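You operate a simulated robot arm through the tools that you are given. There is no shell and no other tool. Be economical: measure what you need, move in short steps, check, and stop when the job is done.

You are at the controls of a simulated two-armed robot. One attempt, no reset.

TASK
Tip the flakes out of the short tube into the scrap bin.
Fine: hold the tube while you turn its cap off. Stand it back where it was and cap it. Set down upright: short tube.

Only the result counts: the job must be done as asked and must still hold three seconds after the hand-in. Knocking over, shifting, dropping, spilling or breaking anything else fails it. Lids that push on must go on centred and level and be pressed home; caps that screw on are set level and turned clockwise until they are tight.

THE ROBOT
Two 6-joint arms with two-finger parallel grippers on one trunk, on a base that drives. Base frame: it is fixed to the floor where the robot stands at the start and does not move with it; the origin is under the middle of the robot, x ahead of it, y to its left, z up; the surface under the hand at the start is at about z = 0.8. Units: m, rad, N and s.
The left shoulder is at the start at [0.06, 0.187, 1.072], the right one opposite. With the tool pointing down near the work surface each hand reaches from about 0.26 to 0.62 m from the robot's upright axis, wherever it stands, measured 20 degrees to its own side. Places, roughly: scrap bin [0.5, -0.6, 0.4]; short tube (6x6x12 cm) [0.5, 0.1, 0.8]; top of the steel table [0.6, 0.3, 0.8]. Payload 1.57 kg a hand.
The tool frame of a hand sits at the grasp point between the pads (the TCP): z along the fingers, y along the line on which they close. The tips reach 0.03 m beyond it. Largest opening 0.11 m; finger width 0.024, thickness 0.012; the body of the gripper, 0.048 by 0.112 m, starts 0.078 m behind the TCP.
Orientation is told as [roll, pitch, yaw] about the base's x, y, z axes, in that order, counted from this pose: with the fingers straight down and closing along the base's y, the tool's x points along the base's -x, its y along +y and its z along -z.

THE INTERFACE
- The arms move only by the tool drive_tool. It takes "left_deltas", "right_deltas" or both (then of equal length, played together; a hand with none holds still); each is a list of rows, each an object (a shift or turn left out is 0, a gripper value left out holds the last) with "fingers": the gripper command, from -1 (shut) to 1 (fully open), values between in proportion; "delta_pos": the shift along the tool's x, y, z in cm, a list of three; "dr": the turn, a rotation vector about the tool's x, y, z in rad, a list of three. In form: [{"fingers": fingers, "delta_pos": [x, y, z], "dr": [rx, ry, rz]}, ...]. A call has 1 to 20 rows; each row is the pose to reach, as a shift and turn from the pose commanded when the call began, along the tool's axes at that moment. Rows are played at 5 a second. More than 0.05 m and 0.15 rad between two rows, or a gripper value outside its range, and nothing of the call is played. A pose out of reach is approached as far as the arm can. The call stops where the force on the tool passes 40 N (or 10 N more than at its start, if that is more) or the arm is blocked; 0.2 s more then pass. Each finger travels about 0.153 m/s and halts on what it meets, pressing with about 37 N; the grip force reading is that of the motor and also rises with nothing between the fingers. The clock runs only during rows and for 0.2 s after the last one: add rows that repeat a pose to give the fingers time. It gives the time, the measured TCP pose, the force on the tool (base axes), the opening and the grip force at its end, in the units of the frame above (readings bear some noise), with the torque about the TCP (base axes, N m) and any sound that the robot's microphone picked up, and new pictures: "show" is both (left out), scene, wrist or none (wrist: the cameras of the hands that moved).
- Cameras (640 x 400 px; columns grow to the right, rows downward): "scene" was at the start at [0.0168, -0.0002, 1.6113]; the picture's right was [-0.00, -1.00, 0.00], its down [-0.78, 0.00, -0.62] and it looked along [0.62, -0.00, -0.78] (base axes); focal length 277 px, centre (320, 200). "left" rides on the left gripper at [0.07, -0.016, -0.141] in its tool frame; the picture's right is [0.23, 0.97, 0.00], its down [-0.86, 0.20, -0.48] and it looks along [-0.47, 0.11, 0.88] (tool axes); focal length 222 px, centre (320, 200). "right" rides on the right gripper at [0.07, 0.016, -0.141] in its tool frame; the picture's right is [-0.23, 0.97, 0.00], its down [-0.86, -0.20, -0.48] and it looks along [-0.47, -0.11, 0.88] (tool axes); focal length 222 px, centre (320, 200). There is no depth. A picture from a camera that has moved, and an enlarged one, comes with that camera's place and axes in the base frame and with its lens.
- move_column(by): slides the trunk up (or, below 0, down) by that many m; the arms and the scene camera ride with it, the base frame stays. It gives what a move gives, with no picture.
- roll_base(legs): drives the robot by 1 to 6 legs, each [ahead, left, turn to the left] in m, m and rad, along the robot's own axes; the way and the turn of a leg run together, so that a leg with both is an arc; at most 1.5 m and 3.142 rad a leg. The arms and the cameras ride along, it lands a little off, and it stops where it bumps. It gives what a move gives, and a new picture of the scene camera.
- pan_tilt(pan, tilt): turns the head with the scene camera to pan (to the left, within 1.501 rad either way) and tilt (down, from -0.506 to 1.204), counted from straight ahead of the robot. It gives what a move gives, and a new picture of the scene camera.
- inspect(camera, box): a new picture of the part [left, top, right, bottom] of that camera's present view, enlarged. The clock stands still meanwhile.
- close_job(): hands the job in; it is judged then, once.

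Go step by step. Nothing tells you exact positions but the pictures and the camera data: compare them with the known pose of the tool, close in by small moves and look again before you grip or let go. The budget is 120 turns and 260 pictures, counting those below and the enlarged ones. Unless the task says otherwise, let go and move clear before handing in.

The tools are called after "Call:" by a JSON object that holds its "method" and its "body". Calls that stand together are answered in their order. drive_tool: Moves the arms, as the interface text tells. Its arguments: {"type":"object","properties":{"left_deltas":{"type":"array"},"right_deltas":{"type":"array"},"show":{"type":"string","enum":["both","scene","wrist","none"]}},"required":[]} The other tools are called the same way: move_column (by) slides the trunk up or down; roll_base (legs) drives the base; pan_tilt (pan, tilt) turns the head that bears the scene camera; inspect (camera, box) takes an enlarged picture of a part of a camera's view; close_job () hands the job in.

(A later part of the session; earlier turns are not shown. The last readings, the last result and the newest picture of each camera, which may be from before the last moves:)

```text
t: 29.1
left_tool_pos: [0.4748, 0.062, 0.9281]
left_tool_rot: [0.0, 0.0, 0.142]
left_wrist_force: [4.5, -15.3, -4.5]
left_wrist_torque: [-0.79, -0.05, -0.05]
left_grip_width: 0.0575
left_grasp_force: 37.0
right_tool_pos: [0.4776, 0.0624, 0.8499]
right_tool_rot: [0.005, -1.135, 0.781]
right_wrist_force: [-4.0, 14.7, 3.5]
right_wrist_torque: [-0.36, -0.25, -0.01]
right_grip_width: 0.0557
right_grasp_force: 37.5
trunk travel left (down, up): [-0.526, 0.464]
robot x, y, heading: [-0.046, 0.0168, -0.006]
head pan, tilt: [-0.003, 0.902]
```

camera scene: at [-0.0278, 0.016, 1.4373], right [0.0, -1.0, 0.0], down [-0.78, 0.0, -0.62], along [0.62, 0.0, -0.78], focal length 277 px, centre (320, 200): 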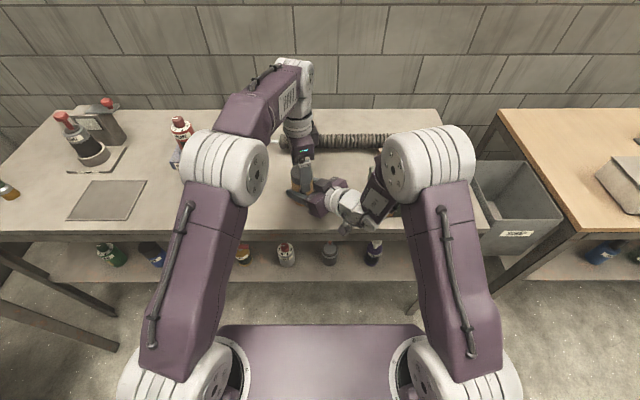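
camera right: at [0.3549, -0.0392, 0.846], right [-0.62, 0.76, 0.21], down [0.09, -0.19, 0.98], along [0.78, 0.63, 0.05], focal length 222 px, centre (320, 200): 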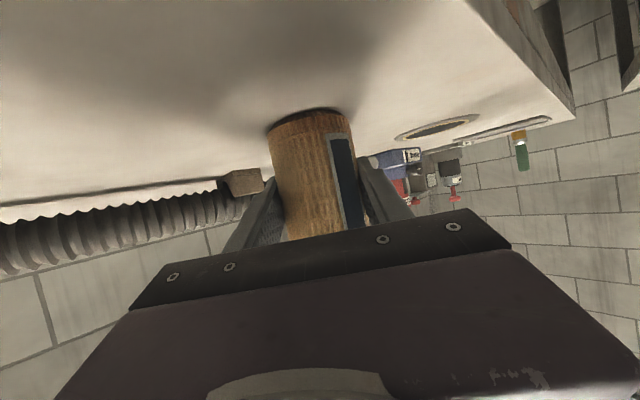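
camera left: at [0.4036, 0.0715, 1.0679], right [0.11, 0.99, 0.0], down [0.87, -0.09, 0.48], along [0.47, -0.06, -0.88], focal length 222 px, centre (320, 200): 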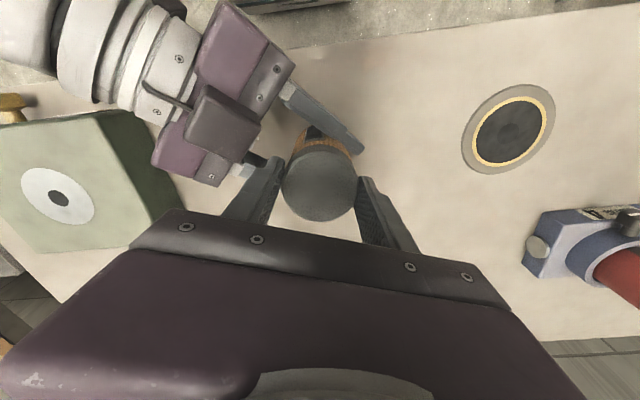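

Still turning smoothly. I continue with a small side correction.

Call:
{"method": "drive_tool", "body": {"left_deltas": [{"delta_pos": [0, -0.12, 0]}, {"delta_pos": [0, -0.12, 0], "dr": [0, 0, -0.12]}, {"delta_pos": [0, -0.12, -0.02], "dr": [0, 0, -0.24]}, {"delta_pos": [0, -0.12, -0.03], "dr": [0, 0, -0.36]}, {"delta_pos": [0, -0.12, -0.04], "dr": [0, 0, -0.48]}], "show": "wrist"}}

Call:
{"method": "inspect", "body": {"camera": "scene", "box": [270, 120, 350, 210]}}

```text
t: 30.4
left_tool_pos: [0.4738, 0.0623, 0.9293]
left_tool_rot: [0.001, -0.002, 0.622]
left_wrist_force: [13.3, -9.1, -6.2]
left_wrist_torque: [-0.17, -0.19, -0.18]
left_grip_width: 0.0576
left_grasp_force: 36.8
right_tool_pos: [0.4773, 0.0608, 0.8497]
right_tool_rot: [0.004, -1.135, 0.785]
right_wrist_force: [-12.4, 9.8, 7.2]
right_wrist_torque: [-0.45, -0.83, 0.13]
right_grip_width: 0.0556
right_grasp_force: 37.6
trunk travel left (down, up): [-0.526, 0.464]
robot x, y, heading: [-0.0443, 0.0167, -0.005]
head pan, tilt: [-0.003, 0.902]
camera left: at [0.4268, 0.0083, 1.0706], right [-0.75, 0.66, 0.0], down [0.58, 0.66, 0.48], along [0.32, 0.36, -0.88], focal length 222 px, centre (320, 200)
```

left: 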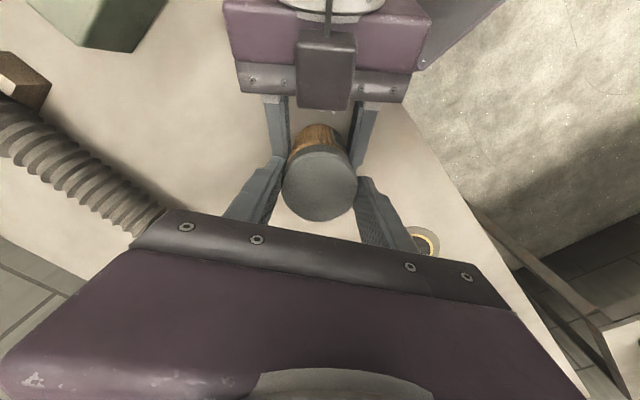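

```text
4.44 times, centred on (310, 165) of scene
camera zoom: at [-0.0277, 0.0161, 1.4374], right [0.0, -1.0, 0.0], down [-0.78, 0.0, -0.62], along [0.62, 0.0, -0.78], focal length 1232 px, centre (364, 356)
```

zoom: 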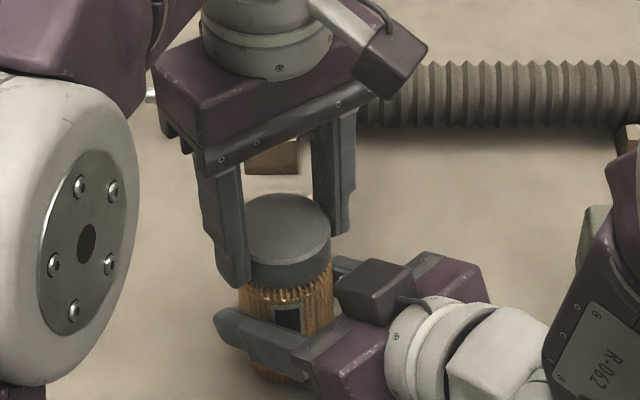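

About 1.9 rad turned. I continue further in the same way.

Call:
{"method": "drive_tool", "body": {"left_deltas": [{"delta_pos": [-0.04, -0.11, 0]}, {"delta_pos": [-0.04, -0.11, 0], "dr": [0, 0, -0.12]}, {"delta_pos": [-0.04, -0.12, 0], "dr": [0, 0, -0.24]}, {"delta_pos": [-0.04, -0.13, -0.02], "dr": [0, 0, -0.36]}, {"delta_pos": [-0.04, -0.14, -0.03], "dr": [0, 0, -0.48]}, {"delta_pos": [-0.04, -0.15, -0.05], "dr": [0, 0, -0.6]}], "show": "none"}}

```text
t: 31.8
left_tool_pos: [0.4764, 0.0588, 0.9284]
left_tool_rot: [0.001, -0.002, 1.221]
left_wrist_force: [10.9, -5.3, -1.5]
left_wrist_torque: [-0.13, -0.23, -0.19]
left_grip_width: 0.0587
left_grasp_force: 36.9
right_tool_pos: [0.4766, 0.0605, 0.85]
right_tool_rot: [0.006, -1.134, 0.782]
right_wrist_force: [-11.1, 5.3, 3.7]
right_wrist_torque: [-0.15, -0.61, 0.17]
right_grip_width: 0.0557
right_grasp_force: 37.3
trunk travel left (down, up): [-0.526, 0.464]
robot x, y, heading: [-0.0425, 0.016, 0.002]
head pan, tilt: [-0.003, 0.902]
```

Call:
{"method": "drive_tool", "body": {"left_deltas": [{"delta_pos": [0, -0.08, 0]}, {"delta_pos": [0, -0.08, 0], "dr": [0, 0, -0.12]}, {"delta_pos": [0, -0.08, -0.02], "dr": [0, 0, -0.24]}, {"delta_pos": [0, -0.1, -0.03], "dr": [0, 0, -0.36]}, {"delta_pos": [0, -0.1, -0.04], "dr": [0, 0, -0.48]}, {"delta_pos": [0, -0.1, -0.05], "dr": [0, 0, -0.6]}], "show": "both"}}

Call:
{"method": "inspect", "body": {"camera": "scene", "box": [270, 120, 350, 210]}}

```text
t: 33.1
left_tool_pos: [0.4779, 0.0613, 0.9292]
left_tool_rot: [-0.002, 0.0, 1.822]
left_wrist_force: [20.6, -2.6, -1.8]
left_wrist_torque: [-0.09, -0.44, -0.33]
left_grip_width: 0.0589
left_grasp_force: 36.8
right_tool_pos: [0.4762, 0.0604, 0.8497]
right_tool_rot: [0.005, -1.133, 0.784]
right_wrist_force: [-20.2, 0.7, 4.6]
right_wrist_torque: [0.09, -1.22, 0.25]
right_grip_width: 0.0556
right_grasp_force: 37.2
trunk travel left (down, up): [-0.526, 0.464]
robot x, y, heading: [-0.0418, 0.0178, -0.007]
head pan, tilt: [-0.003, 0.902]
camera scene: at [-0.0277, 0.016, 1.4374], right [0.0, -1.0, 0.0], down [-0.78, 0.0, -0.62], along [0.62, 0.0, -0.78], focal length 277 px, centre (320, 200)
camera left: at [0.5096, -0.0023, 1.071], right [-0.89, -0.46, 0.0], down [-0.41, 0.78, 0.48], along [-0.22, 0.43, -0.88], focal length 222 px, centre (320, 200)
```

scene: 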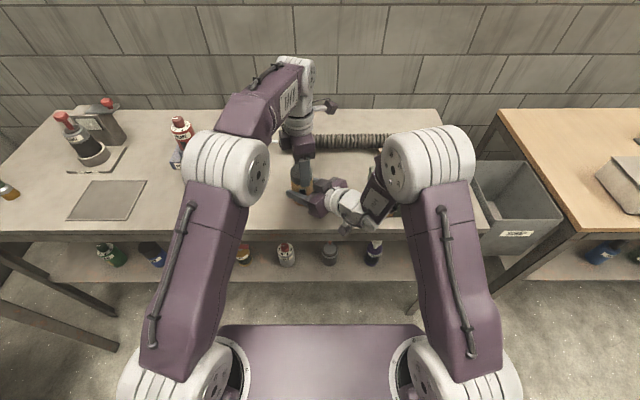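
left: 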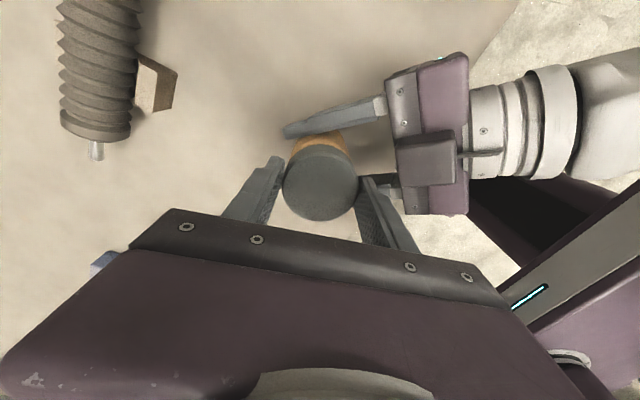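

```text
4.44 times, centred on (310, 165) of scene
camera zoom: at [-0.0277, 0.016, 1.4374], right [0.0, -1.0, 0.0], down [-0.78, 0.0, -0.62], along [0.62, 0.0, -0.78], focal length 1232 px, centre (364, 356)
```

zoom: 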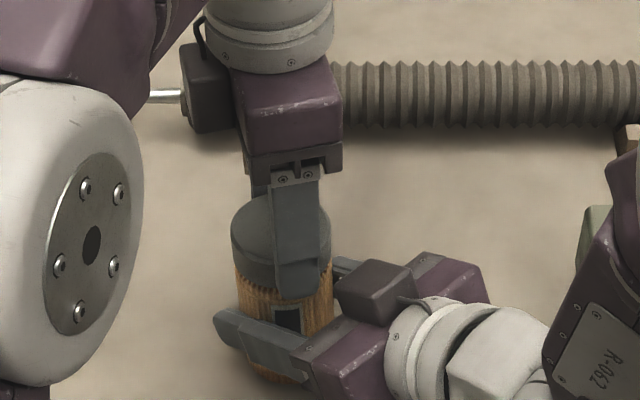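

About 3.1 rad turned. I take off the side load, turn a bit more and then test with a small lift.

Call:
{"method": "drive_tool", "body": {"left_deltas": [{"delta_pos": [0.04, -0.14, 0]}, {"delta_pos": [0.04, -0.14, 0], "dr": [0, 0, -0.12]}, {"delta_pos": [0.04, -0.14, 0], "dr": [0, 0, -0.24]}, {"delta_pos": [0.04, -0.14, 0], "dr": [0, 0, -0.36]}, {"delta_pos": [0.04, -0.14, 0], "dr": [0, 0, -0.48]}, {"delta_pos": [0.04, -0.14, -0.2], "dr": [0, 0, -0.48]}], "show": "none"}}

```text
t: 34.5
left_tool_pos: [0.4766, 0.0603, 0.9306]
left_tool_rot: [0.0, 0.0, 2.301]
left_wrist_force: [16.5, 5.0, -7.7]
left_wrist_torque: [-0.06, -0.32, -0.25]
left_grip_width: 0.0589
left_grasp_force: 36.9
right_tool_pos: [0.4777, 0.0614, 0.8501]
right_tool_rot: [0.005, -1.137, 0.782]
right_wrist_force: [-15.9, -5.3, 6.2]
right_wrist_torque: [0.37, -0.96, 0.22]
right_grip_width: 0.0557
right_grasp_force: 37.2
trunk travel left (down, up): [-0.526, 0.464]
robot x, y, heading: [-0.0435, 0.0186, 0.001]
head pan, tilt: [-0.003, 0.902]
```

The lift force is small. I relieve the side load and lift 3 mm more to see whether it is free.

Call:
{"method": "drive_tool", "body": {"left_deltas": [{"delta_pos": [-0.06, -0.12, 0]}, {"delta_pos": [-0.06, -0.12, -0.15]}, {"delta_pos": [-0.06, -0.12, -0.3]}], "show": "none"}}

Call:
{"method": "inspect", "body": {"camera": "scene", "box": [270, 120, 350, 210]}}

```text
t: 35.4
left_tool_pos: [0.4782, 0.0604, 0.9339]
left_tool_rot: [0.001, 0.001, 2.299]
left_wrist_force: [4.0, -0.8, -3.5]
left_wrist_torque: [-0.05, -0.01, -0.09]
left_grip_width: 0.0589
left_grasp_force: 37.1
right_tool_pos: [0.4764, 0.061, 0.8503]
right_tool_rot: [0.004, -1.136, 0.781]
right_wrist_force: [-4.5, 1.2, 2.8]
right_wrist_torque: [-0.07, -0.34, 0.05]
right_grip_width: 0.0557
right_grasp_force: 37.0
trunk travel left (down, up): [-0.526, 0.464]
robot x, y, heading: [-0.0451, 0.0183, -0.003]
head pan, tilt: [-0.003, 0.902]
```

```text
4.44 times, centred on (310, 165) of scene
camera zoom: at [-0.0274, 0.0161, 1.4373], right [0.0, -1.0, 0.0], down [-0.78, 0.0, -0.62], along [0.62, 0.0, -0.78], focal length 1232 px, centre (364, 356)
```

zoom: 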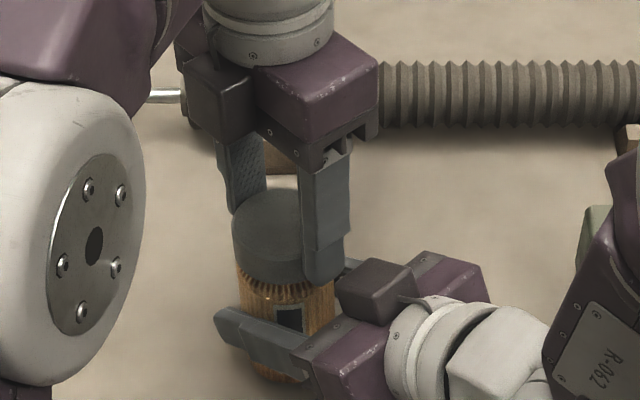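

Lifting goes without load, and the cap is visibly higher; it appears free. I lift further.

Call:
{"method": "drive_tool", "body": {"left_deltas": [{"delta_pos": [0, 0, -0.6]}, {"delta_pos": [0, 0, -1.5]}, {"delta_pos": [0, 0, -2.5]}, {"delta_pos": [0, 0, -3.5]}], "show": "none"}}

Call:
{"method": "inspect", "body": {"camera": "scene", "box": [270, 120, 350, 210]}}

```text
t: 36.4
left_tool_pos: [0.4784, 0.0603, 0.9694]
left_tool_rot: [-0.001, 0.0, 2.3]
left_wrist_force: [0.0, -0.1, 0.1]
left_wrist_torque: [-0.01, -0.01, -0.03]
left_grip_width: 0.0587
left_grasp_force: 36.9
right_tool_pos: [0.4763, 0.0608, 0.8498]
right_tool_rot: [0.006, -1.136, 0.779]
right_wrist_force: [-0.4, -0.2, 0.7]
right_wrist_torque: [-0.05, 0.0, 0.01]
right_grip_width: 0.0555
right_grasp_force: 37.2
trunk travel left (down, up): [-0.526, 0.464]
robot x, y, heading: [-0.0433, 0.0163, -0.001]
head pan, tilt: [-0.003, 0.902]
```

```text
4.44 times, centred on (310, 165) of scene
camera zoom: at [-0.0275, 0.016, 1.4373], right [0.0, -1.0, 0.0], down [-0.78, 0.0, -0.62], along [0.62, 0.0, -0.78], focal length 1232 px, centre (364, 356)
```

zoom: 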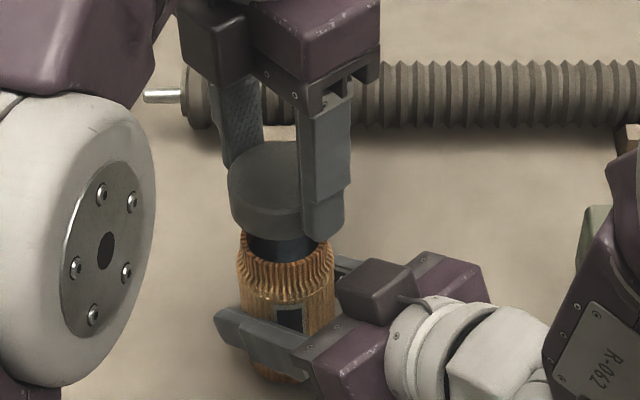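

The cap is off and in the left hand. I take it up and to the left, clear of the tube.

Call:
{"method": "drive_tool", "body": {"left_deltas": [{"delta_pos": [0, 0, -2]}, {"delta_pos": [-3.8, -2.1, -2]}, {"delta_pos": [-7.7, -4.2, -2]}, {"delta_pos": [-11.5, -6.3, -2]}, {"delta_pos": [-15.3, -8.3, -2]}, {"delta_pos": [-15.3, -8.3, -2]}]}}

Call:
{"method": "inspect", "body": {"camera": "scene", "box": [240, 110, 360, 210]}}

```text
t: 37.8
left_tool_pos: [0.438, 0.2298, 0.9898]
left_tool_rot: [-0.001, 0.0, 2.299]
left_wrist_force: [-0.7, 0.2, -0.4]
left_wrist_torque: [0.03, 0.05, -0.01]
left_grip_width: 0.0588
left_grasp_force: 37.0
right_tool_pos: [0.4784, 0.0608, 0.8502]
right_tool_rot: [0.006, -1.136, 0.781]
right_wrist_force: [0.1, -0.2, 0.5]
right_wrist_torque: [-0.03, -0.01, 0.01]
right_grip_width: 0.0555
right_grasp_force: 37.0
trunk travel left (down, up): [-0.526, 0.464]
robot x, y, heading: [-0.0433, 0.0168, -0.001]
head pan, tilt: [-0.003, 0.902]
camera scene: at [-0.0274, 0.0154, 1.4373], right [-0.01, -1.0, 0.0], down [-0.78, 0.0, -0.62], along [0.62, 0.0, -0.78], focal length 277 px, centre (320, 200)
camera left: at [0.4977, 0.1895, 1.132], right [-0.58, -0.82, 0.0], down [-0.72, 0.5, 0.48], along [-0.39, 0.28, -0.88], focal length 222 px, centre (320, 200)
```

scene: 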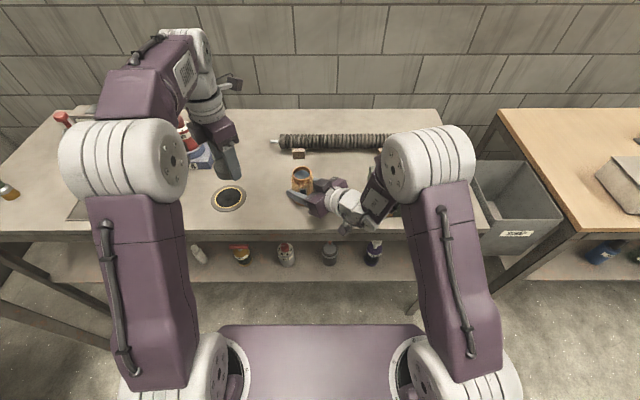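
left: 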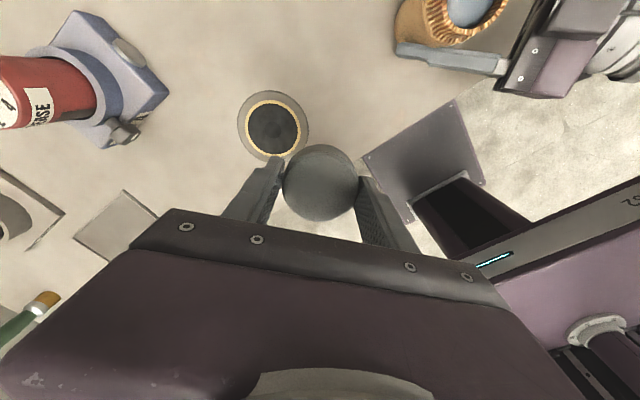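

```text
4.00 times, centred on (300, 160) of scene
camera zoom: at [-0.0274, 0.0154, 1.4373], right [-0.01, -1.0, 0.0], down [-0.78, 0.0, -0.62], along [0.62, 0.0, -0.78], focal length 1109 px, centre (400, 360)
```

zoom: 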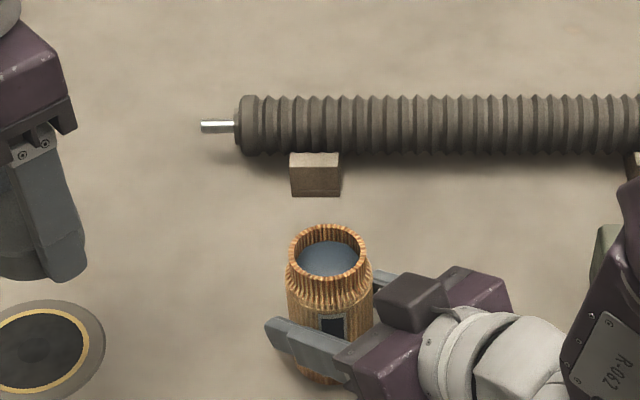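

The tube is open and nearly full of bluish flakes. I raise the column to lift it clear of everything; it must stay upright on the way.

Call:
{"method": "move_column", "body": {"by": 0.17}}

Call:
{"method": "roll_base", "body": {"legs": [[-0.02, -0.25, 0]]}}

```text
t: 39.7
left_tool_pos: [0.4378, 0.2298, 1.1604]
left_tool_rot: [0.0, 0.001, 2.297]
left_wrist_force: [0.3, -0.4, -0.1]
left_wrist_torque: [-0.02, 0.0, 0.01]
left_grip_width: 0.0586
left_grasp_force: 37.0
right_tool_pos: [0.4757, 0.0603, 1.0201]
right_tool_rot: [0.005, -1.135, 0.78]
right_wrist_force: [-0.1, -0.2, -1.2]
right_wrist_torque: [0.02, 0.0, 0.01]
right_grip_width: 0.0553
right_grasp_force: 37.1
trunk travel left (down, up): [-0.696, 0.294]
robot x, y, heading: [-0.0446, 0.0169, 0.002]
head pan, tilt: [-0.003, 0.902]
```

```text
t: 41.5
left_tool_pos: [0.4194, -0.0205, 1.1602]
left_tool_rot: [0.001, -0.001, 2.293]
left_wrist_force: [-0.5, -0.1, -0.9]
left_wrist_torque: [0.02, -0.01, 0.02]
left_grip_width: 0.0588
left_grasp_force: 36.7
right_tool_pos: [0.4553, -0.1898, 1.0189]
right_tool_rot: [0.005, -1.136, 0.776]
right_wrist_force: [-0.6, 0.6, -1.4]
right_wrist_torque: [0.02, 0.02, 0.0]
right_grip_width: 0.0556
right_grasp_force: 36.6
trunk travel left (down, up): [-0.696, 0.294]
robot x, y, heading: [-0.0642, -0.2337, -0.011]
head pan, tilt: [-0.003, 0.902]
camera scene: at [-0.0491, -0.2318, 1.6073], right [-0.01, -1.0, 0.0], down [-0.78, 0.01, -0.62], along [0.62, -0.01, -0.78], focal length 277 px, centre (320, 200)
```

scene: 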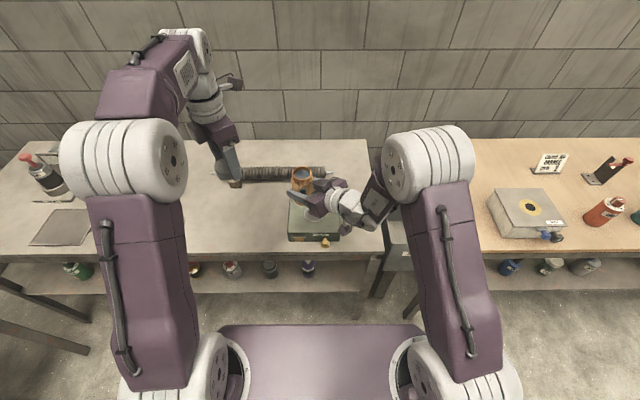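

The tube rides upright with the flakes inside. I continue to the bin.

Call:
{"method": "roll_base", "body": {"legs": [[0.03, -0.4, 0]]}}

```text
t: 44.0
left_tool_pos: [0.4459, -0.4342, 1.1605]
left_tool_rot: [0.001, -0.001, 2.288]
left_wrist_force: [0.0, -0.4, 1.0]
left_wrist_torque: [-0.01, -0.01, 0.02]
left_grip_width: 0.0588
left_grasp_force: 37.1
right_tool_pos: [0.4805, -0.6041, 1.0193]
right_tool_rot: [0.005, -1.135, 0.769]
right_wrist_force: [0.2, -0.7, -1.2]
right_wrist_torque: [0.0, 0.0, 0.0]
right_grip_width: 0.0556
right_grasp_force: 37.0
trunk travel left (down, up): [-0.696, 0.294]
robot x, y, heading: [-0.038, -0.6423, -0.012]
head pan, tilt: [-0.003, 0.902]
camera scene: at [-0.024, -0.6425, 1.6073], right [-0.02, -1.0, 0.0], down [-0.78, 0.01, -0.62], along [0.62, -0.01, -0.78], focal length 277 px, centre (320, 200)
```

scene: 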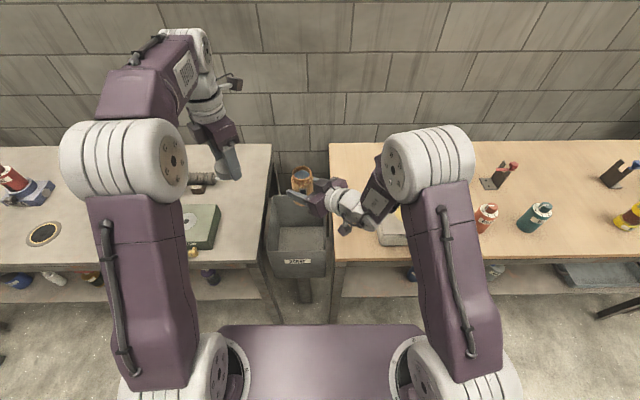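

The bin opening spans about x 0.44–0.67, y −0.68…−0.49 with its rim near z 0.75. I set the tube a little left of its centre (so the mouth tips to the middle) and lower.

Call:
{"method": "roll_base", "body": {"legs": [[0.03, 0.06, 0]]}}

Call:
{"method": "move_column", "body": {"by": -0.09}}

Call:
{"method": "inspect", "body": {"camera": "right", "box": [0, 0, 640, 400]}}

Call:
{"method": "inspect", "body": {"camera": "scene", "box": [220, 110, 440, 260]}}

```text
t: 45.0
left_tool_pos: [0.474, -0.3752, 1.1598]
left_tool_rot: [-0.002, -0.002, 2.289]
left_wrist_force: [-0.8, -0.3, 0.1]
left_wrist_torque: [0.0, 0.02, -0.05]
left_grip_width: 0.0589
left_grasp_force: 37.1
right_tool_pos: [0.5102, -0.5446, 1.0213]
right_tool_rot: [0.008, -1.136, 0.769]
right_wrist_force: [-0.3, 0.1, -1.4]
right_wrist_torque: [-0.01, 0.02, -0.01]
right_grip_width: 0.0554
right_grasp_force: 36.7
trunk travel left (down, up): [-0.696, 0.294]
robot x, y, heading: [-0.0097, -0.583, -0.015]
head pan, tilt: [-0.003, 0.902]
camera scene: at [0.0046, -0.5848, 1.6074], right [-0.02, -1.0, 0.0], down [-0.78, 0.01, -0.62], along [0.62, -0.01, -0.78], focal length 277 px, centre (320, 200)
```

scene: 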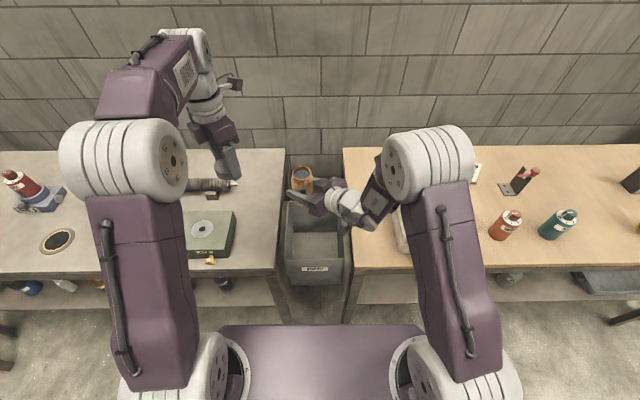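

```text
t: 46.3
left_tool_pos: [0.4741, -0.3733, 1.0712]
left_tool_rot: [0.0, 0.0, 2.289]
left_wrist_force: [-0.1, 0.5, 0.0]
left_wrist_torque: [0.0, 0.0, 0.01]
left_grip_width: 0.0587
left_grasp_force: 37.0
right_tool_pos: [0.5114, -0.543, 0.9302]
right_tool_rot: [0.007, -1.136, 0.77]
right_wrist_force: [-0.1, 0.4, -0.6]
right_wrist_torque: [0.01, 0.0, -0.03]
right_grip_width: 0.0555
right_grasp_force: 37.1
trunk travel left (down, up): [-0.606, 0.384]
robot x, y, heading: [-0.0112, -0.5834, -0.016]
head pan, tilt: [-0.003, 0.902]
```

```text
1.00 times, centred on (320, 200) of right (not enlarged: the box is as wide or as high as the picture)
camera zoom: at [0.3876, -0.6423, 0.926], right [-0.61, 0.76, 0.21], down [0.09, -0.2, 0.98], along [0.79, 0.62, 0.05], focal length 222 px, centre (320, 200)
```

zoom: 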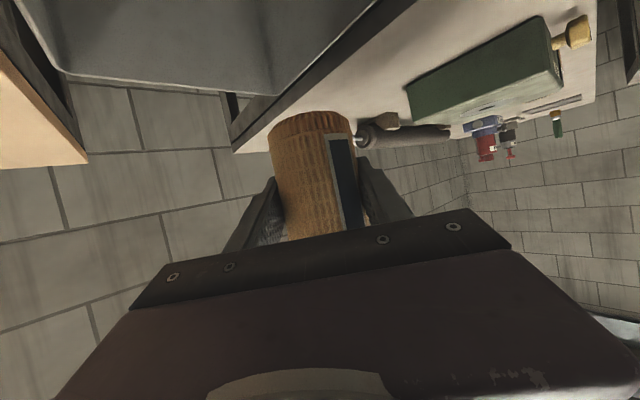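

```text
2.67 times, centred on (330, 185) of scene
camera zoom: at [0.0059, -0.5827, 1.5174], right [-0.02, -1.0, 0.0], down [-0.78, 0.01, -0.62], along [0.62, -0.01, -0.78], focal length 739 px, centre (293, 240)
```

zoom: 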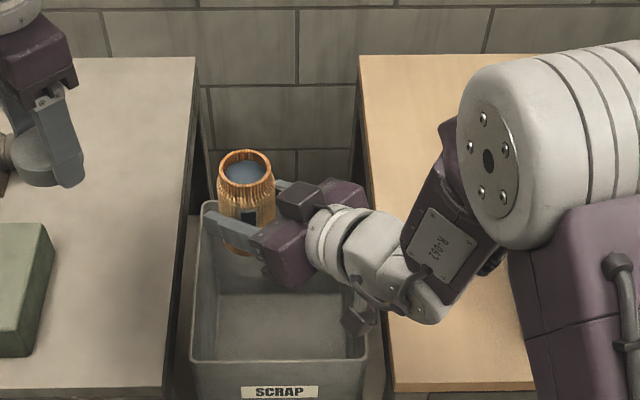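

The tube is over the bin's left part, mouth will tip toward the bin's centre. I start rolling about the finger axis.

Call:
{"method": "drive_tool", "body": {"right_deltas": [{"dr": [0, 0, 0.14]}, {"dr": [0, 0, 0.28]}, {"dr": [0, 0, 0.42]}, {"dr": [0, 0, 0.56]}, {"dr": [0, 0, 0.7]}, {"dr": [0, 0, 0.84]}, {"dr": [0, 0, 0.98]}], "show": "scene"}}

Call:
{"method": "inspect", "body": {"camera": "scene", "box": [220, 110, 440, 260]}}

```text
t: 47.9
left_tool_pos: [0.474, -0.3747, 1.0689]
left_tool_rot: [0.0, -0.001, 2.287]
left_wrist_force: [0.0, -0.9, 0.2]
left_wrist_torque: [0.0, 0.0, -0.02]
left_grip_width: 0.0592
left_grasp_force: 37.8
right_tool_pos: [0.5101, -0.5439, 0.9294]
right_tool_rot: [1.06, -0.525, -0.522]
right_wrist_force: [0.4, 0.7, -1.5]
right_wrist_torque: [-0.02, -0.02, 0.0]
right_grip_width: 0.0558
right_grasp_force: 37.2
trunk travel left (down, up): [-0.606, 0.384]
robot x, y, heading: [-0.015, -0.5842, -0.011]
head pan, tilt: [-0.003, 0.902]
camera scene: at [0.0058, -0.5831, 1.5173], right [-0.02, -1.0, 0.0], down [-0.78, 0.01, -0.62], along [0.62, -0.01, -0.78], focal length 277 px, centre (320, 200)
```

scene: 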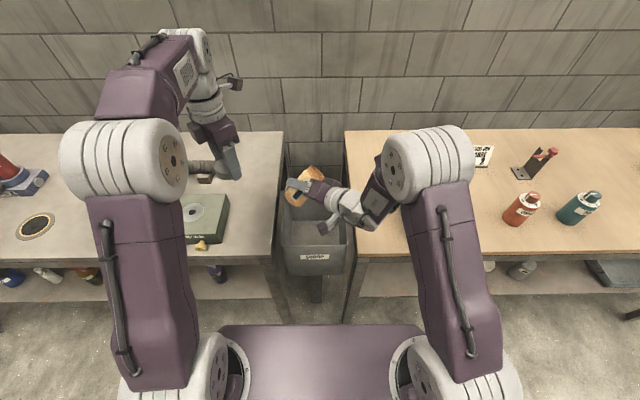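

```text
2.67 times, centred on (330, 185) of scene
camera zoom: at [0.0058, -0.5831, 1.5173], right [-0.02, -1.0, 0.0], down [-0.78, 0.01, -0.62], along [0.62, -0.01, -0.78], focal length 739 px, centre (293, 240)
```

zoom: 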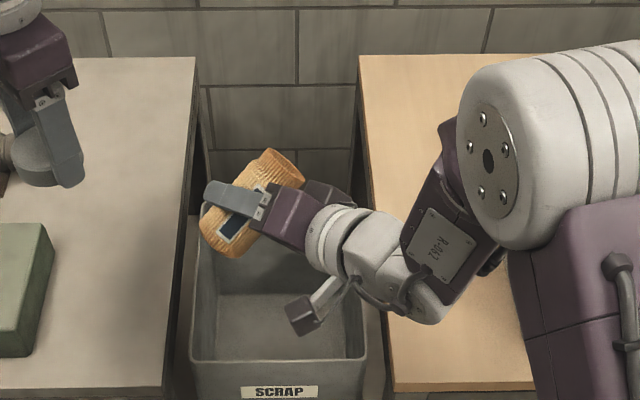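

Rolling works and nothing has missed. Before tipping further I go lower and slightly back so the flakes fall well inside.

Call:
{"method": "move_column", "body": {"by": -0.05}}

Call:
{"method": "roll_base", "body": {"legs": [[-0.03, 0, 0]]}}

Call:
{"method": "drive_tool", "body": {"right_deltas": [{"dr": [0, 0, 0.1]}, {"dr": [0, 0, 0.2]}, {"dr": [0, 0, 0.3]}, {"dr": [0, 0, 0.4]}, {"dr": [0, 0, 0.5]}, {"dr": [0, 0, 0.6]}, {"dr": [0, 0, 0.7]}, {"dr": [0, 0, 0.8]}], "show": "scene"}}

Call:
{"method": "inspect", "body": {"camera": "scene", "box": [220, 110, 440, 260]}}

```text
t: 48.8
left_tool_pos: [0.4748, -0.3742, 1.0197]
left_tool_rot: [0.001, -0.001, 2.29]
left_wrist_force: [-0.3, -0.1, 0.1]
left_wrist_torque: [-0.01, 0.01, -0.02]
left_grip_width: 0.0588
left_grasp_force: 36.9
right_tool_pos: [0.5116, -0.5435, 0.8795]
right_tool_rot: [1.062, -0.528, -0.522]
right_wrist_force: [0.0, -0.7, -1.0]
right_wrist_torque: [-0.01, 0.0, 0.0]
right_grip_width: 0.0554
right_grasp_force: 37.4
trunk travel left (down, up): [-0.556, 0.434]
robot x, y, heading: [-0.011, -0.5828, -0.01]
head pan, tilt: [-0.003, 0.902]
```

```text
t: 49.6
left_tool_pos: [0.4452, -0.3737, 1.0194]
left_tool_rot: [-0.002, -0.002, 2.289]
left_wrist_force: [-0.5, 0.5, -0.5]
left_wrist_torque: [-0.02, -0.02, -0.03]
left_grip_width: 0.0588
left_grasp_force: 36.3
right_tool_pos: [0.4796, -0.5423, 0.8793]
right_tool_rot: [1.062, -0.528, -0.519]
right_wrist_force: [-0.6, -0.1, -1.2]
right_wrist_torque: [0.02, -0.06, 0.02]
right_grip_width: 0.0557
right_grasp_force: 37.1
trunk travel left (down, up): [-0.556, 0.434]
robot x, y, heading: [-0.041, -0.5833, -0.014]
head pan, tilt: [-0.003, 0.902]
camera scene: at [-0.0237, -0.5826, 1.4673], right [-0.02, -1.0, 0.0], down [-0.78, 0.01, -0.62], along [0.62, -0.01, -0.78], focal length 277 px, centre (320, 200)
```

scene: 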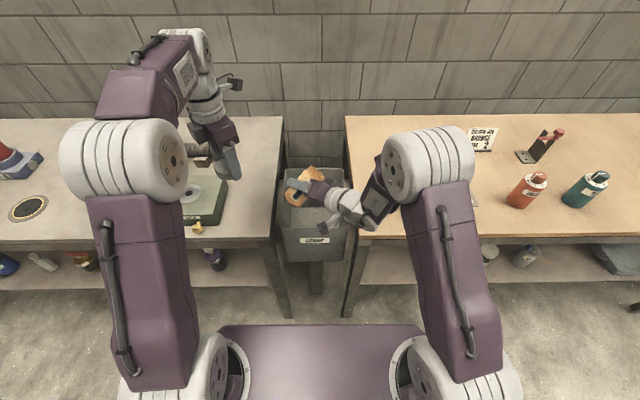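

```text
t: 51.4
left_tool_pos: [0.4436, -0.3726, 1.0195]
left_tool_rot: [-0.001, 0.0, 2.289]
left_wrist_force: [0.9, 0.3, -0.7]
left_wrist_torque: [-0.01, 0.0, -0.01]
left_grip_width: 0.0587
left_grasp_force: 37.0
right_tool_pos: [0.4802, -0.5429, 0.8799]
right_tool_rot: [1.125, 0.193, -0.887]
right_wrist_force: [0.2, 0.0, -1.3]
right_wrist_torque: [-0.01, 0.02, 0.03]
right_grip_width: 0.0557
right_grasp_force: 37.3
trunk travel left (down, up): [-0.556, 0.434]
robot x, y, heading: [-0.0418, -0.5831, -0.01]
head pan, tilt: [-0.003, 0.902]
camera scene: at [-0.0245, -0.5827, 1.4673], right [-0.02, -1.0, 0.0], down [-0.78, 0.01, -0.62], along [0.62, -0.01, -0.78], focal length 277 px, centre (320, 200)
```

scene: 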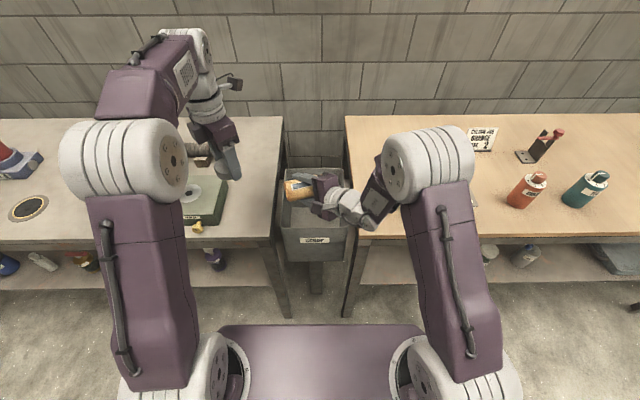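

```text
2.67 times, centred on (330, 185) of scene
camera zoom: at [-0.0245, -0.5827, 1.4673], right [-0.02, -1.0, 0.0], down [-0.78, 0.01, -0.62], along [0.62, -0.01, -0.78], focal length 739 px, centre (293, 240)
```

zoom: 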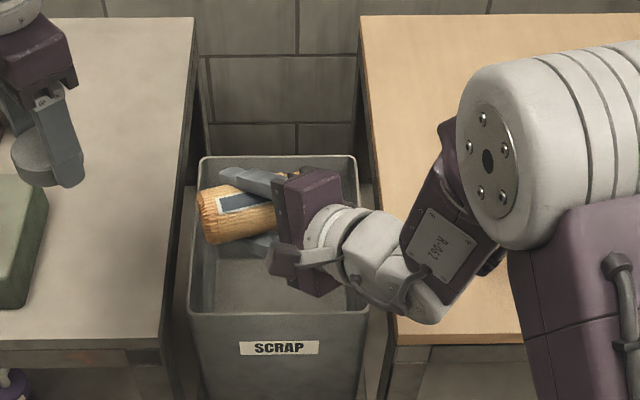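

The tube is now horizontal above the bin. I roll it further to tip it out.

Call:
{"method": "drive_tool", "body": {"right_deltas": [{"dr": [0, 0, 0.12]}, {"dr": [0, 0, 0.24]}, {"dr": [0, 0, 0.36]}, {"dr": [0, 0, 0.48]}, {"dr": [0, 0, 0.6]}, {"dr": [0, 0, 0.72]}, {"dr": [0, 0, 0.84]}, {"dr": [0, 0, 0.84]}], "show": "scene"}}

Call:
{"method": "inspect", "body": {"camera": "scene", "box": [260, 140, 390, 240]}}

```text
t: 53.2
left_tool_pos: [0.4452, -0.3726, 1.0201]
left_tool_rot: [-0.001, 0.0, 2.29]
left_wrist_force: [-0.2, 0.4, -0.3]
left_wrist_torque: [0.0, 0.01, 0.02]
left_grip_width: 0.0591
left_grasp_force: 37.1
right_tool_pos: [0.4798, -0.5442, 0.8801]
right_tool_rot: [0.816, 0.907, -1.434]
right_wrist_force: [0.2, -0.3, -0.8]
right_wrist_torque: [-0.02, 0.0, 0.01]
right_grip_width: 0.0557
right_grasp_force: 37.2
trunk travel left (down, up): [-0.556, 0.434]
robot x, y, heading: [-0.0434, -0.5828, -0.01]
head pan, tilt: [-0.003, 0.902]
camera scene: at [-0.0245, -0.5827, 1.4673], right [-0.02, -1.0, 0.0], down [-0.78, 0.01, -0.62], along [0.62, -0.01, -0.78], focal length 277 px, centre (320, 200)
```

scene: 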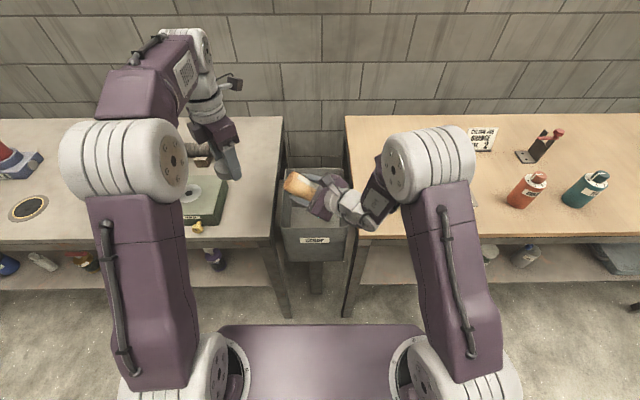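

```text
4.00 times, centred on (325, 190) of scene
camera zoom: at [-0.0245, -0.5827, 1.4673], right [-0.02, -1.0, 0.0], down [-0.78, 0.01, -0.62], along [0.62, -0.01, -0.78], focal length 1109 px, centre (300, 240)
```

zoom: 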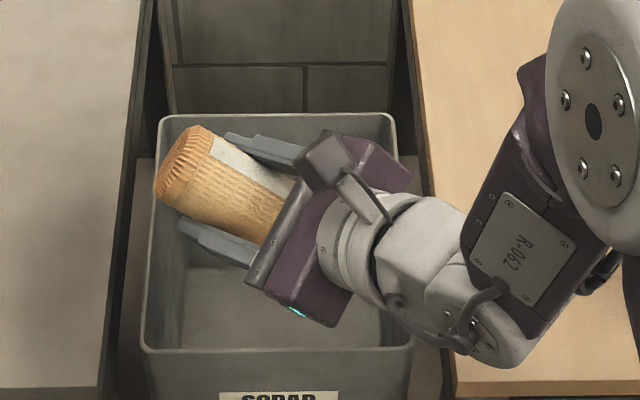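

The mouth now points 30° down inside the bin's outline. I centre it better and tip it steeper to empty it fully.

Call:
{"method": "roll_base", "body": {"legs": [[0.04, 0, 0]]}}

Call:
{"method": "move_column", "body": {"by": 0.06}}

Call:
{"method": "drive_tool", "body": {"right_deltas": [{"dr": [-0.06, 0.104, 0]}, {"dr": [-0.12, 0.208, 0]}, {"dr": [-0.18, 0.312, 0]}, {"dr": [-0.24, 0.416, 0]}, {"dr": [-0.3, 0.52, 0]}, {"dr": [-0.3, 0.52, 0]}, {"dr": [-0.3, 0.52, 0]}], "show": "both"}}

Call:
{"method": "inspect", "body": {"camera": "scene", "box": [260, 140, 390, 240]}}

```text
t: 54.1
left_tool_pos: [0.4853, -0.3741, 1.0199]
left_tool_rot: [0.0, -0.003, 2.289]
left_wrist_force: [0.2, -0.3, 0.2]
left_wrist_torque: [0.02, 0.0, -0.01]
left_grip_width: 0.0589
left_grasp_force: 37.2
right_tool_pos: [0.521, -0.5442, 0.8799]
right_tool_rot: [0.818, 0.906, -1.433]
right_wrist_force: [0.1, 0.7, -1.0]
right_wrist_torque: [0.04, -0.01, 0.01]
right_grip_width: 0.0555
right_grasp_force: 37.2
trunk travel left (down, up): [-0.556, 0.434]
robot x, y, heading: [-0.0002, -0.5802, -0.018]
head pan, tilt: [-0.003, 0.902]
camera scene: at [0.0168, -0.5832, 1.4674], right [-0.01, -1.0, 0.0], down [-0.78, 0.01, -0.62], along [0.62, -0.01, -0.78], focal length 277 px, centre (320, 200)
```

scene: 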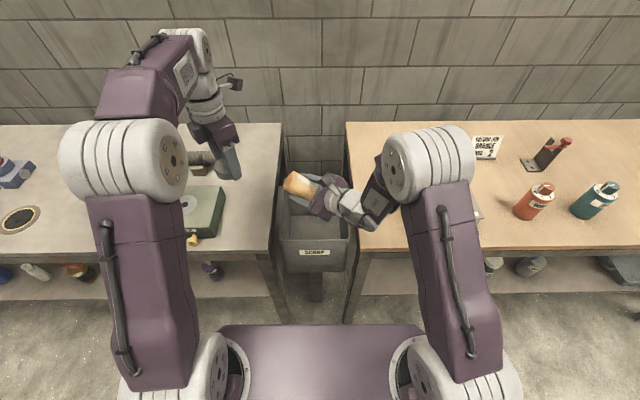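

```text
t: 55.1
left_tool_pos: [0.4859, -0.3748, 1.0799]
left_tool_rot: [-0.001, 0.0, 2.289]
left_wrist_force: [0.0, 0.3, 0.3]
left_wrist_torque: [-0.01, -0.01, -0.01]
left_grip_width: 0.0586
left_grasp_force: 37.2
right_tool_pos: [0.5193, -0.5431, 0.9399]
right_tool_rot: [0.815, 0.906, -1.432]
right_wrist_force: [-0.3, 0.4, -1.5]
right_wrist_torque: [0.01, 0.03, 0.02]
right_grip_width: 0.0553
right_grasp_force: 36.7
trunk travel left (down, up): [-0.616, 0.374]
robot x, y, heading: [0.0011, -0.5831, -0.009]
head pan, tilt: [-0.003, 0.902]
```

```text
t: 56.7
left_tool_pos: [0.4855, -0.3739, 1.0799]
left_tool_rot: [-0.001, 0.0, 2.291]
left_wrist_force: [-0.3, 0.9, 0.0]
left_wrist_torque: [0.03, 0.0, 0.01]
left_grip_width: 0.0589
left_grasp_force: 37.5
right_tool_pos: [0.5199, -0.5442, 0.94]
right_tool_rot: [1.896, 1.028, -0.517]
right_wrist_force: [-1.1, -0.3, -0.7]
right_wrist_torque: [0.01, -0.05, 0.02]
right_grip_width: 0.0557
right_grasp_force: 37.2
trunk travel left (down, up): [-0.616, 0.374]
robot x, y, heading: [-0.002, -0.5781, -0.011]
head pan, tilt: [-0.003, 0.902]
camera scene: at [0.0167, -0.5832, 1.5273], right [-0.01, -1.0, 0.0], down [-0.78, 0.01, -0.62], along [0.62, -0.01, -0.78], focal length 277 px, centre (320, 200)
camera right: at [0.399, -0.6349, 0.9843], right [0.64, -0.72, 0.28], down [-0.06, -0.41, -0.91], along [0.77, 0.56, -0.31], focal length 222 px, centre (320, 200)
```

scene: 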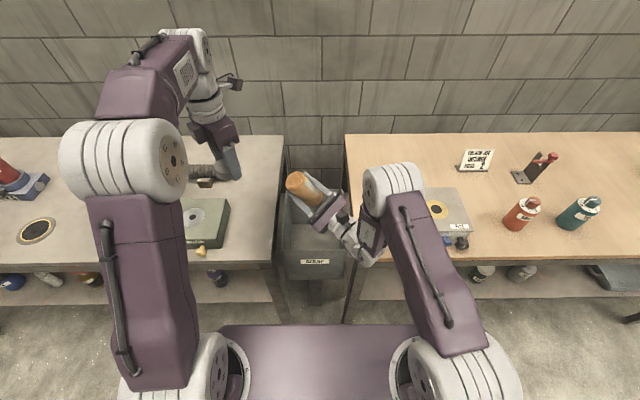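
right: 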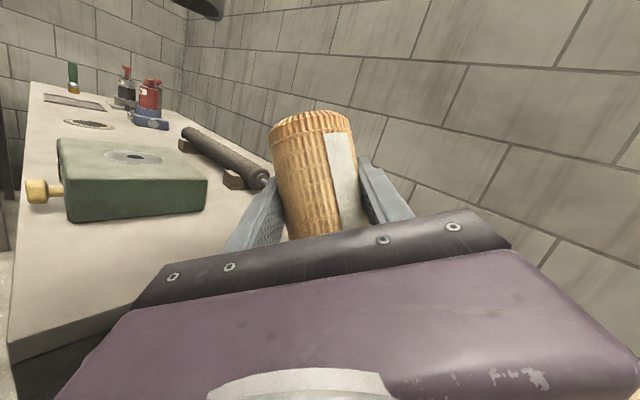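

```text
4.00 times, centred on (325, 190) of scene
camera zoom: at [0.0167, -0.5832, 1.5273], right [-0.01, -1.0, 0.0], down [-0.78, 0.01, -0.62], along [0.62, -0.01, -0.78], focal length 1109 px, centre (300, 240)
```

zoom: 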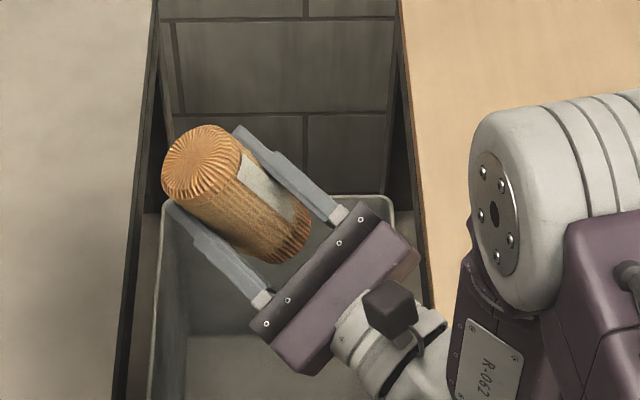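

The tube is steeply mouth-down. I roll it a bit more with a light shake and wait, so nothing remains inside.

Call:
{"method": "drive_tool", "body": {"right_deltas": [{"dr": [0, 0, 0.12]}, {"dr": [0, 0, 0.24]}, {"dr": [0, 0, 0.12]}, {"dr": [0, 0, 0.24]}, {"dr": [0, 0, 0.12]}, {"dr": [0, 0, 0.24]}, {"dr": [0, 0, 0.24]}, {"dr": [0, 0, 0.12]}, {"dr": [0, 0, 0]}], "show": "none"}}

```text
t: 58.7
left_tool_pos: [0.4848, -0.3733, 1.0802]
left_tool_rot: [0.0, 0.001, 2.29]
left_wrist_force: [0.1, 0.3, 0.2]
left_wrist_torque: [0.01, 0.0, -0.03]
left_grip_width: 0.0588
left_grasp_force: 37.0
right_tool_pos: [0.5185, -0.5432, 0.9403]
right_tool_rot: [1.893, 1.027, -0.517]
right_wrist_force: [0.2, -0.3, -0.2]
right_wrist_torque: [0.03, 0.0, -0.03]
right_grip_width: 0.0557
right_grasp_force: 37.0
trunk travel left (down, up): [-0.616, 0.374]
robot x, y, heading: [0.0032, -0.5828, -0.012]
head pan, tilt: [-0.003, 0.902]
```

Now I reverse the motions to bring the tube upright again.

Call:
{"method": "drive_tool", "body": {"right_deltas": [{"dr": [0.06, -0.104, 0]}, {"dr": [0.12, -0.208, 0]}, {"dr": [0.18, -0.312, 0]}, {"dr": [0.24, -0.416, 0]}, {"dr": [0.3, -0.52, 0]}, {"dr": [0.3, -0.52, 0]}], "show": "none"}}

Call:
{"method": "drive_tool", "body": {"right_deltas": [{"dr": [0, 0, -0.14]}, {"dr": [0, 0, -0.28]}, {"dr": [0, 0, -0.42]}, {"dr": [0, 0, -0.56]}, {"dr": [0, 0, -0.7]}, {"dr": [0, 0, -0.84]}, {"dr": [0, 0, -0.98]}, {"dr": [0, 0, -1.12]}, {"dr": [0, 0, -1.26]}, {"dr": [0, 0, -1.4]}, {"dr": [0, 0, -1.54]}, {"dr": [0, 0, -1.68]}, {"dr": [0, 0, -1.82]}, {"dr": [0, 0, -1.96]}, {"dr": [0, 0, -2.1]}, {"dr": [0, 0, -2.24]}, {"dr": [0, 0, -2.38]}, {"dr": [0, 0, -2.5]}, {"dr": [0, 0, -2.62]}, {"dr": [0, 0, -2.62]}], "show": "scene"}}

Call:
{"method": "inspect", "body": {"camera": "scene", "box": [260, 140, 390, 270]}}

```text
t: 60.1
left_tool_pos: [0.4851, -0.3742, 1.081]
left_tool_rot: [0.001, -0.003, 2.292]
left_wrist_force: [-0.1, 0.8, 0.0]
left_wrist_torque: [-0.01, -0.01, 0.02]
left_grip_width: 0.0587
left_grasp_force: 37.1
right_tool_pos: [0.5206, -0.5448, 0.9395]
right_tool_rot: [0.816, 0.905, -1.432]
right_wrist_force: [-0.1, 0.6, -0.9]
right_wrist_torque: [-0.03, 0.02, -0.02]
right_grip_width: 0.0552
right_grasp_force: 37.6
trunk travel left (down, up): [-0.616, 0.374]
robot x, y, heading: [-0.0025, -0.5827, -0.014]
head pan, tilt: [-0.003, 0.902]
```

```text
t: 64.3
left_tool_pos: [0.485, -0.3737, 1.0808]
left_tool_rot: [0.0, 0.0, 2.289]
left_wrist_force: [0.2, -0.3, 0.4]
left_wrist_torque: [-0.01, 0.01, 0.01]
left_grip_width: 0.0591
left_grasp_force: 37.0
right_tool_pos: [0.5198, -0.5436, 0.9409]
right_tool_rot: [0.005, -1.135, 0.774]
right_wrist_force: [-0.3, -0.3, -1.8]
right_wrist_torque: [0.02, -0.01, 0.0]
right_grip_width: 0.0557
right_grasp_force: 36.4
trunk travel left (down, up): [-0.616, 0.374]
robot x, y, heading: [-0.0038, -0.5826, -0.012]
head pan, tilt: [-0.003, 0.902]
camera scene: at [0.0165, -0.5832, 1.5273], right [-0.01, -1.0, 0.0], down [-0.78, 0.01, -0.62], along [0.62, -0.01, -0.78], focal length 277 px, centre (320, 200)
```

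scene: 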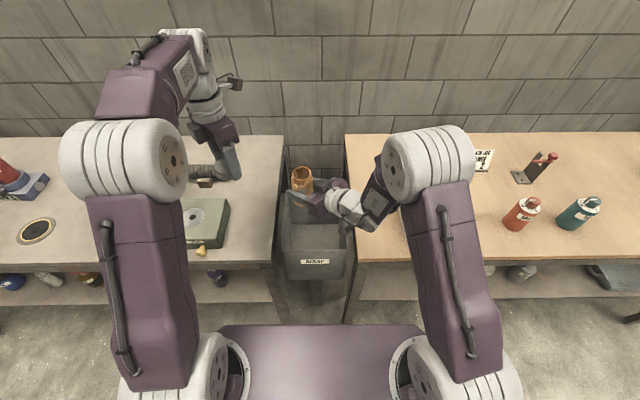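

```text
3.08 times, centred on (325, 205) of scene
camera zoom: at [0.0165, -0.5832, 1.5273], right [-0.01, -1.0, 0.0], down [-0.78, 0.01, -0.62], along [0.62, -0.01, -0.78], focal length 853 px, centre (305, 185)
```

zoom: 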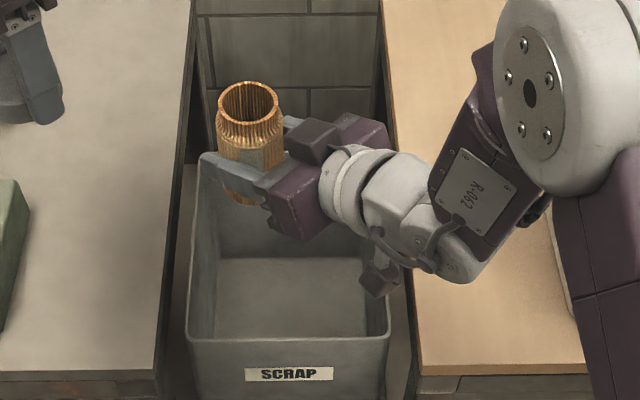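

The tube is empty and upright. I raise the column and drive back to the original stand.

Call:
{"method": "move_column", "body": {"by": 0.08}}

Call:
{"method": "roll_base", "body": {"legs": [[-0.047, 0.6, 0.01]]}}

```text
t: 65.5
left_tool_pos: [0.4856, -0.3746, 1.1593]
left_tool_rot: [-0.001, -0.001, 2.289]
left_wrist_force: [0.6, 0.0, 0.9]
left_wrist_torque: [0.03, -0.03, 0.02]
left_grip_width: 0.0591
left_grasp_force: 36.5
right_tool_pos: [0.5214, -0.5436, 1.0198]
right_tool_rot: [0.006, -1.134, 0.77]
right_wrist_force: [0.1, 1.0, -1.1]
right_wrist_torque: [-0.03, -0.01, 0.0]
right_grip_width: 0.0556
right_grasp_force: 36.8
trunk travel left (down, up): [-0.696, 0.294]
robot x, y, heading: [-0.0029, -0.5809, -0.012]
head pan, tilt: [-0.003, 0.902]
```

```text
t: 68.9
left_tool_pos: [0.4476, 0.229, 1.1596]
left_tool_rot: [0.0, 0.0, 2.286]
left_wrist_force: [-0.6, 0.6, 0.2]
left_wrist_torque: [0.0, -0.01, 0.0]
left_grip_width: 0.0588
left_grasp_force: 37.4
right_tool_pos: [0.4817, 0.0588, 1.0207]
right_tool_rot: [0.007, -1.136, 0.768]
right_wrist_force: [0.0, 0.0, -0.8]
right_wrist_torque: [0.02, -0.04, -0.04]
right_grip_width: 0.0557
right_grasp_force: 37.1
trunk travel left (down, up): [-0.696, 0.294]
robot x, y, heading: [-0.0411, 0.0216, -0.012]
head pan, tilt: [-0.003, 0.902]
camera scene: at [-0.0215, 0.0198, 1.6073], right [-0.02, -1.0, 0.0], down [-0.78, 0.01, -0.62], along [0.62, -0.01, -0.78], focal length 277 px, centre (320, 200)
```

scene: 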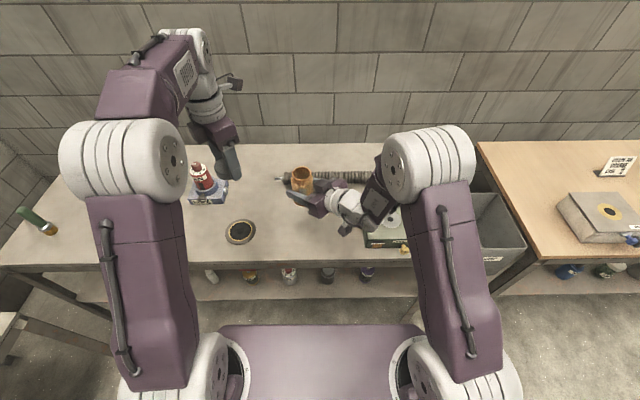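

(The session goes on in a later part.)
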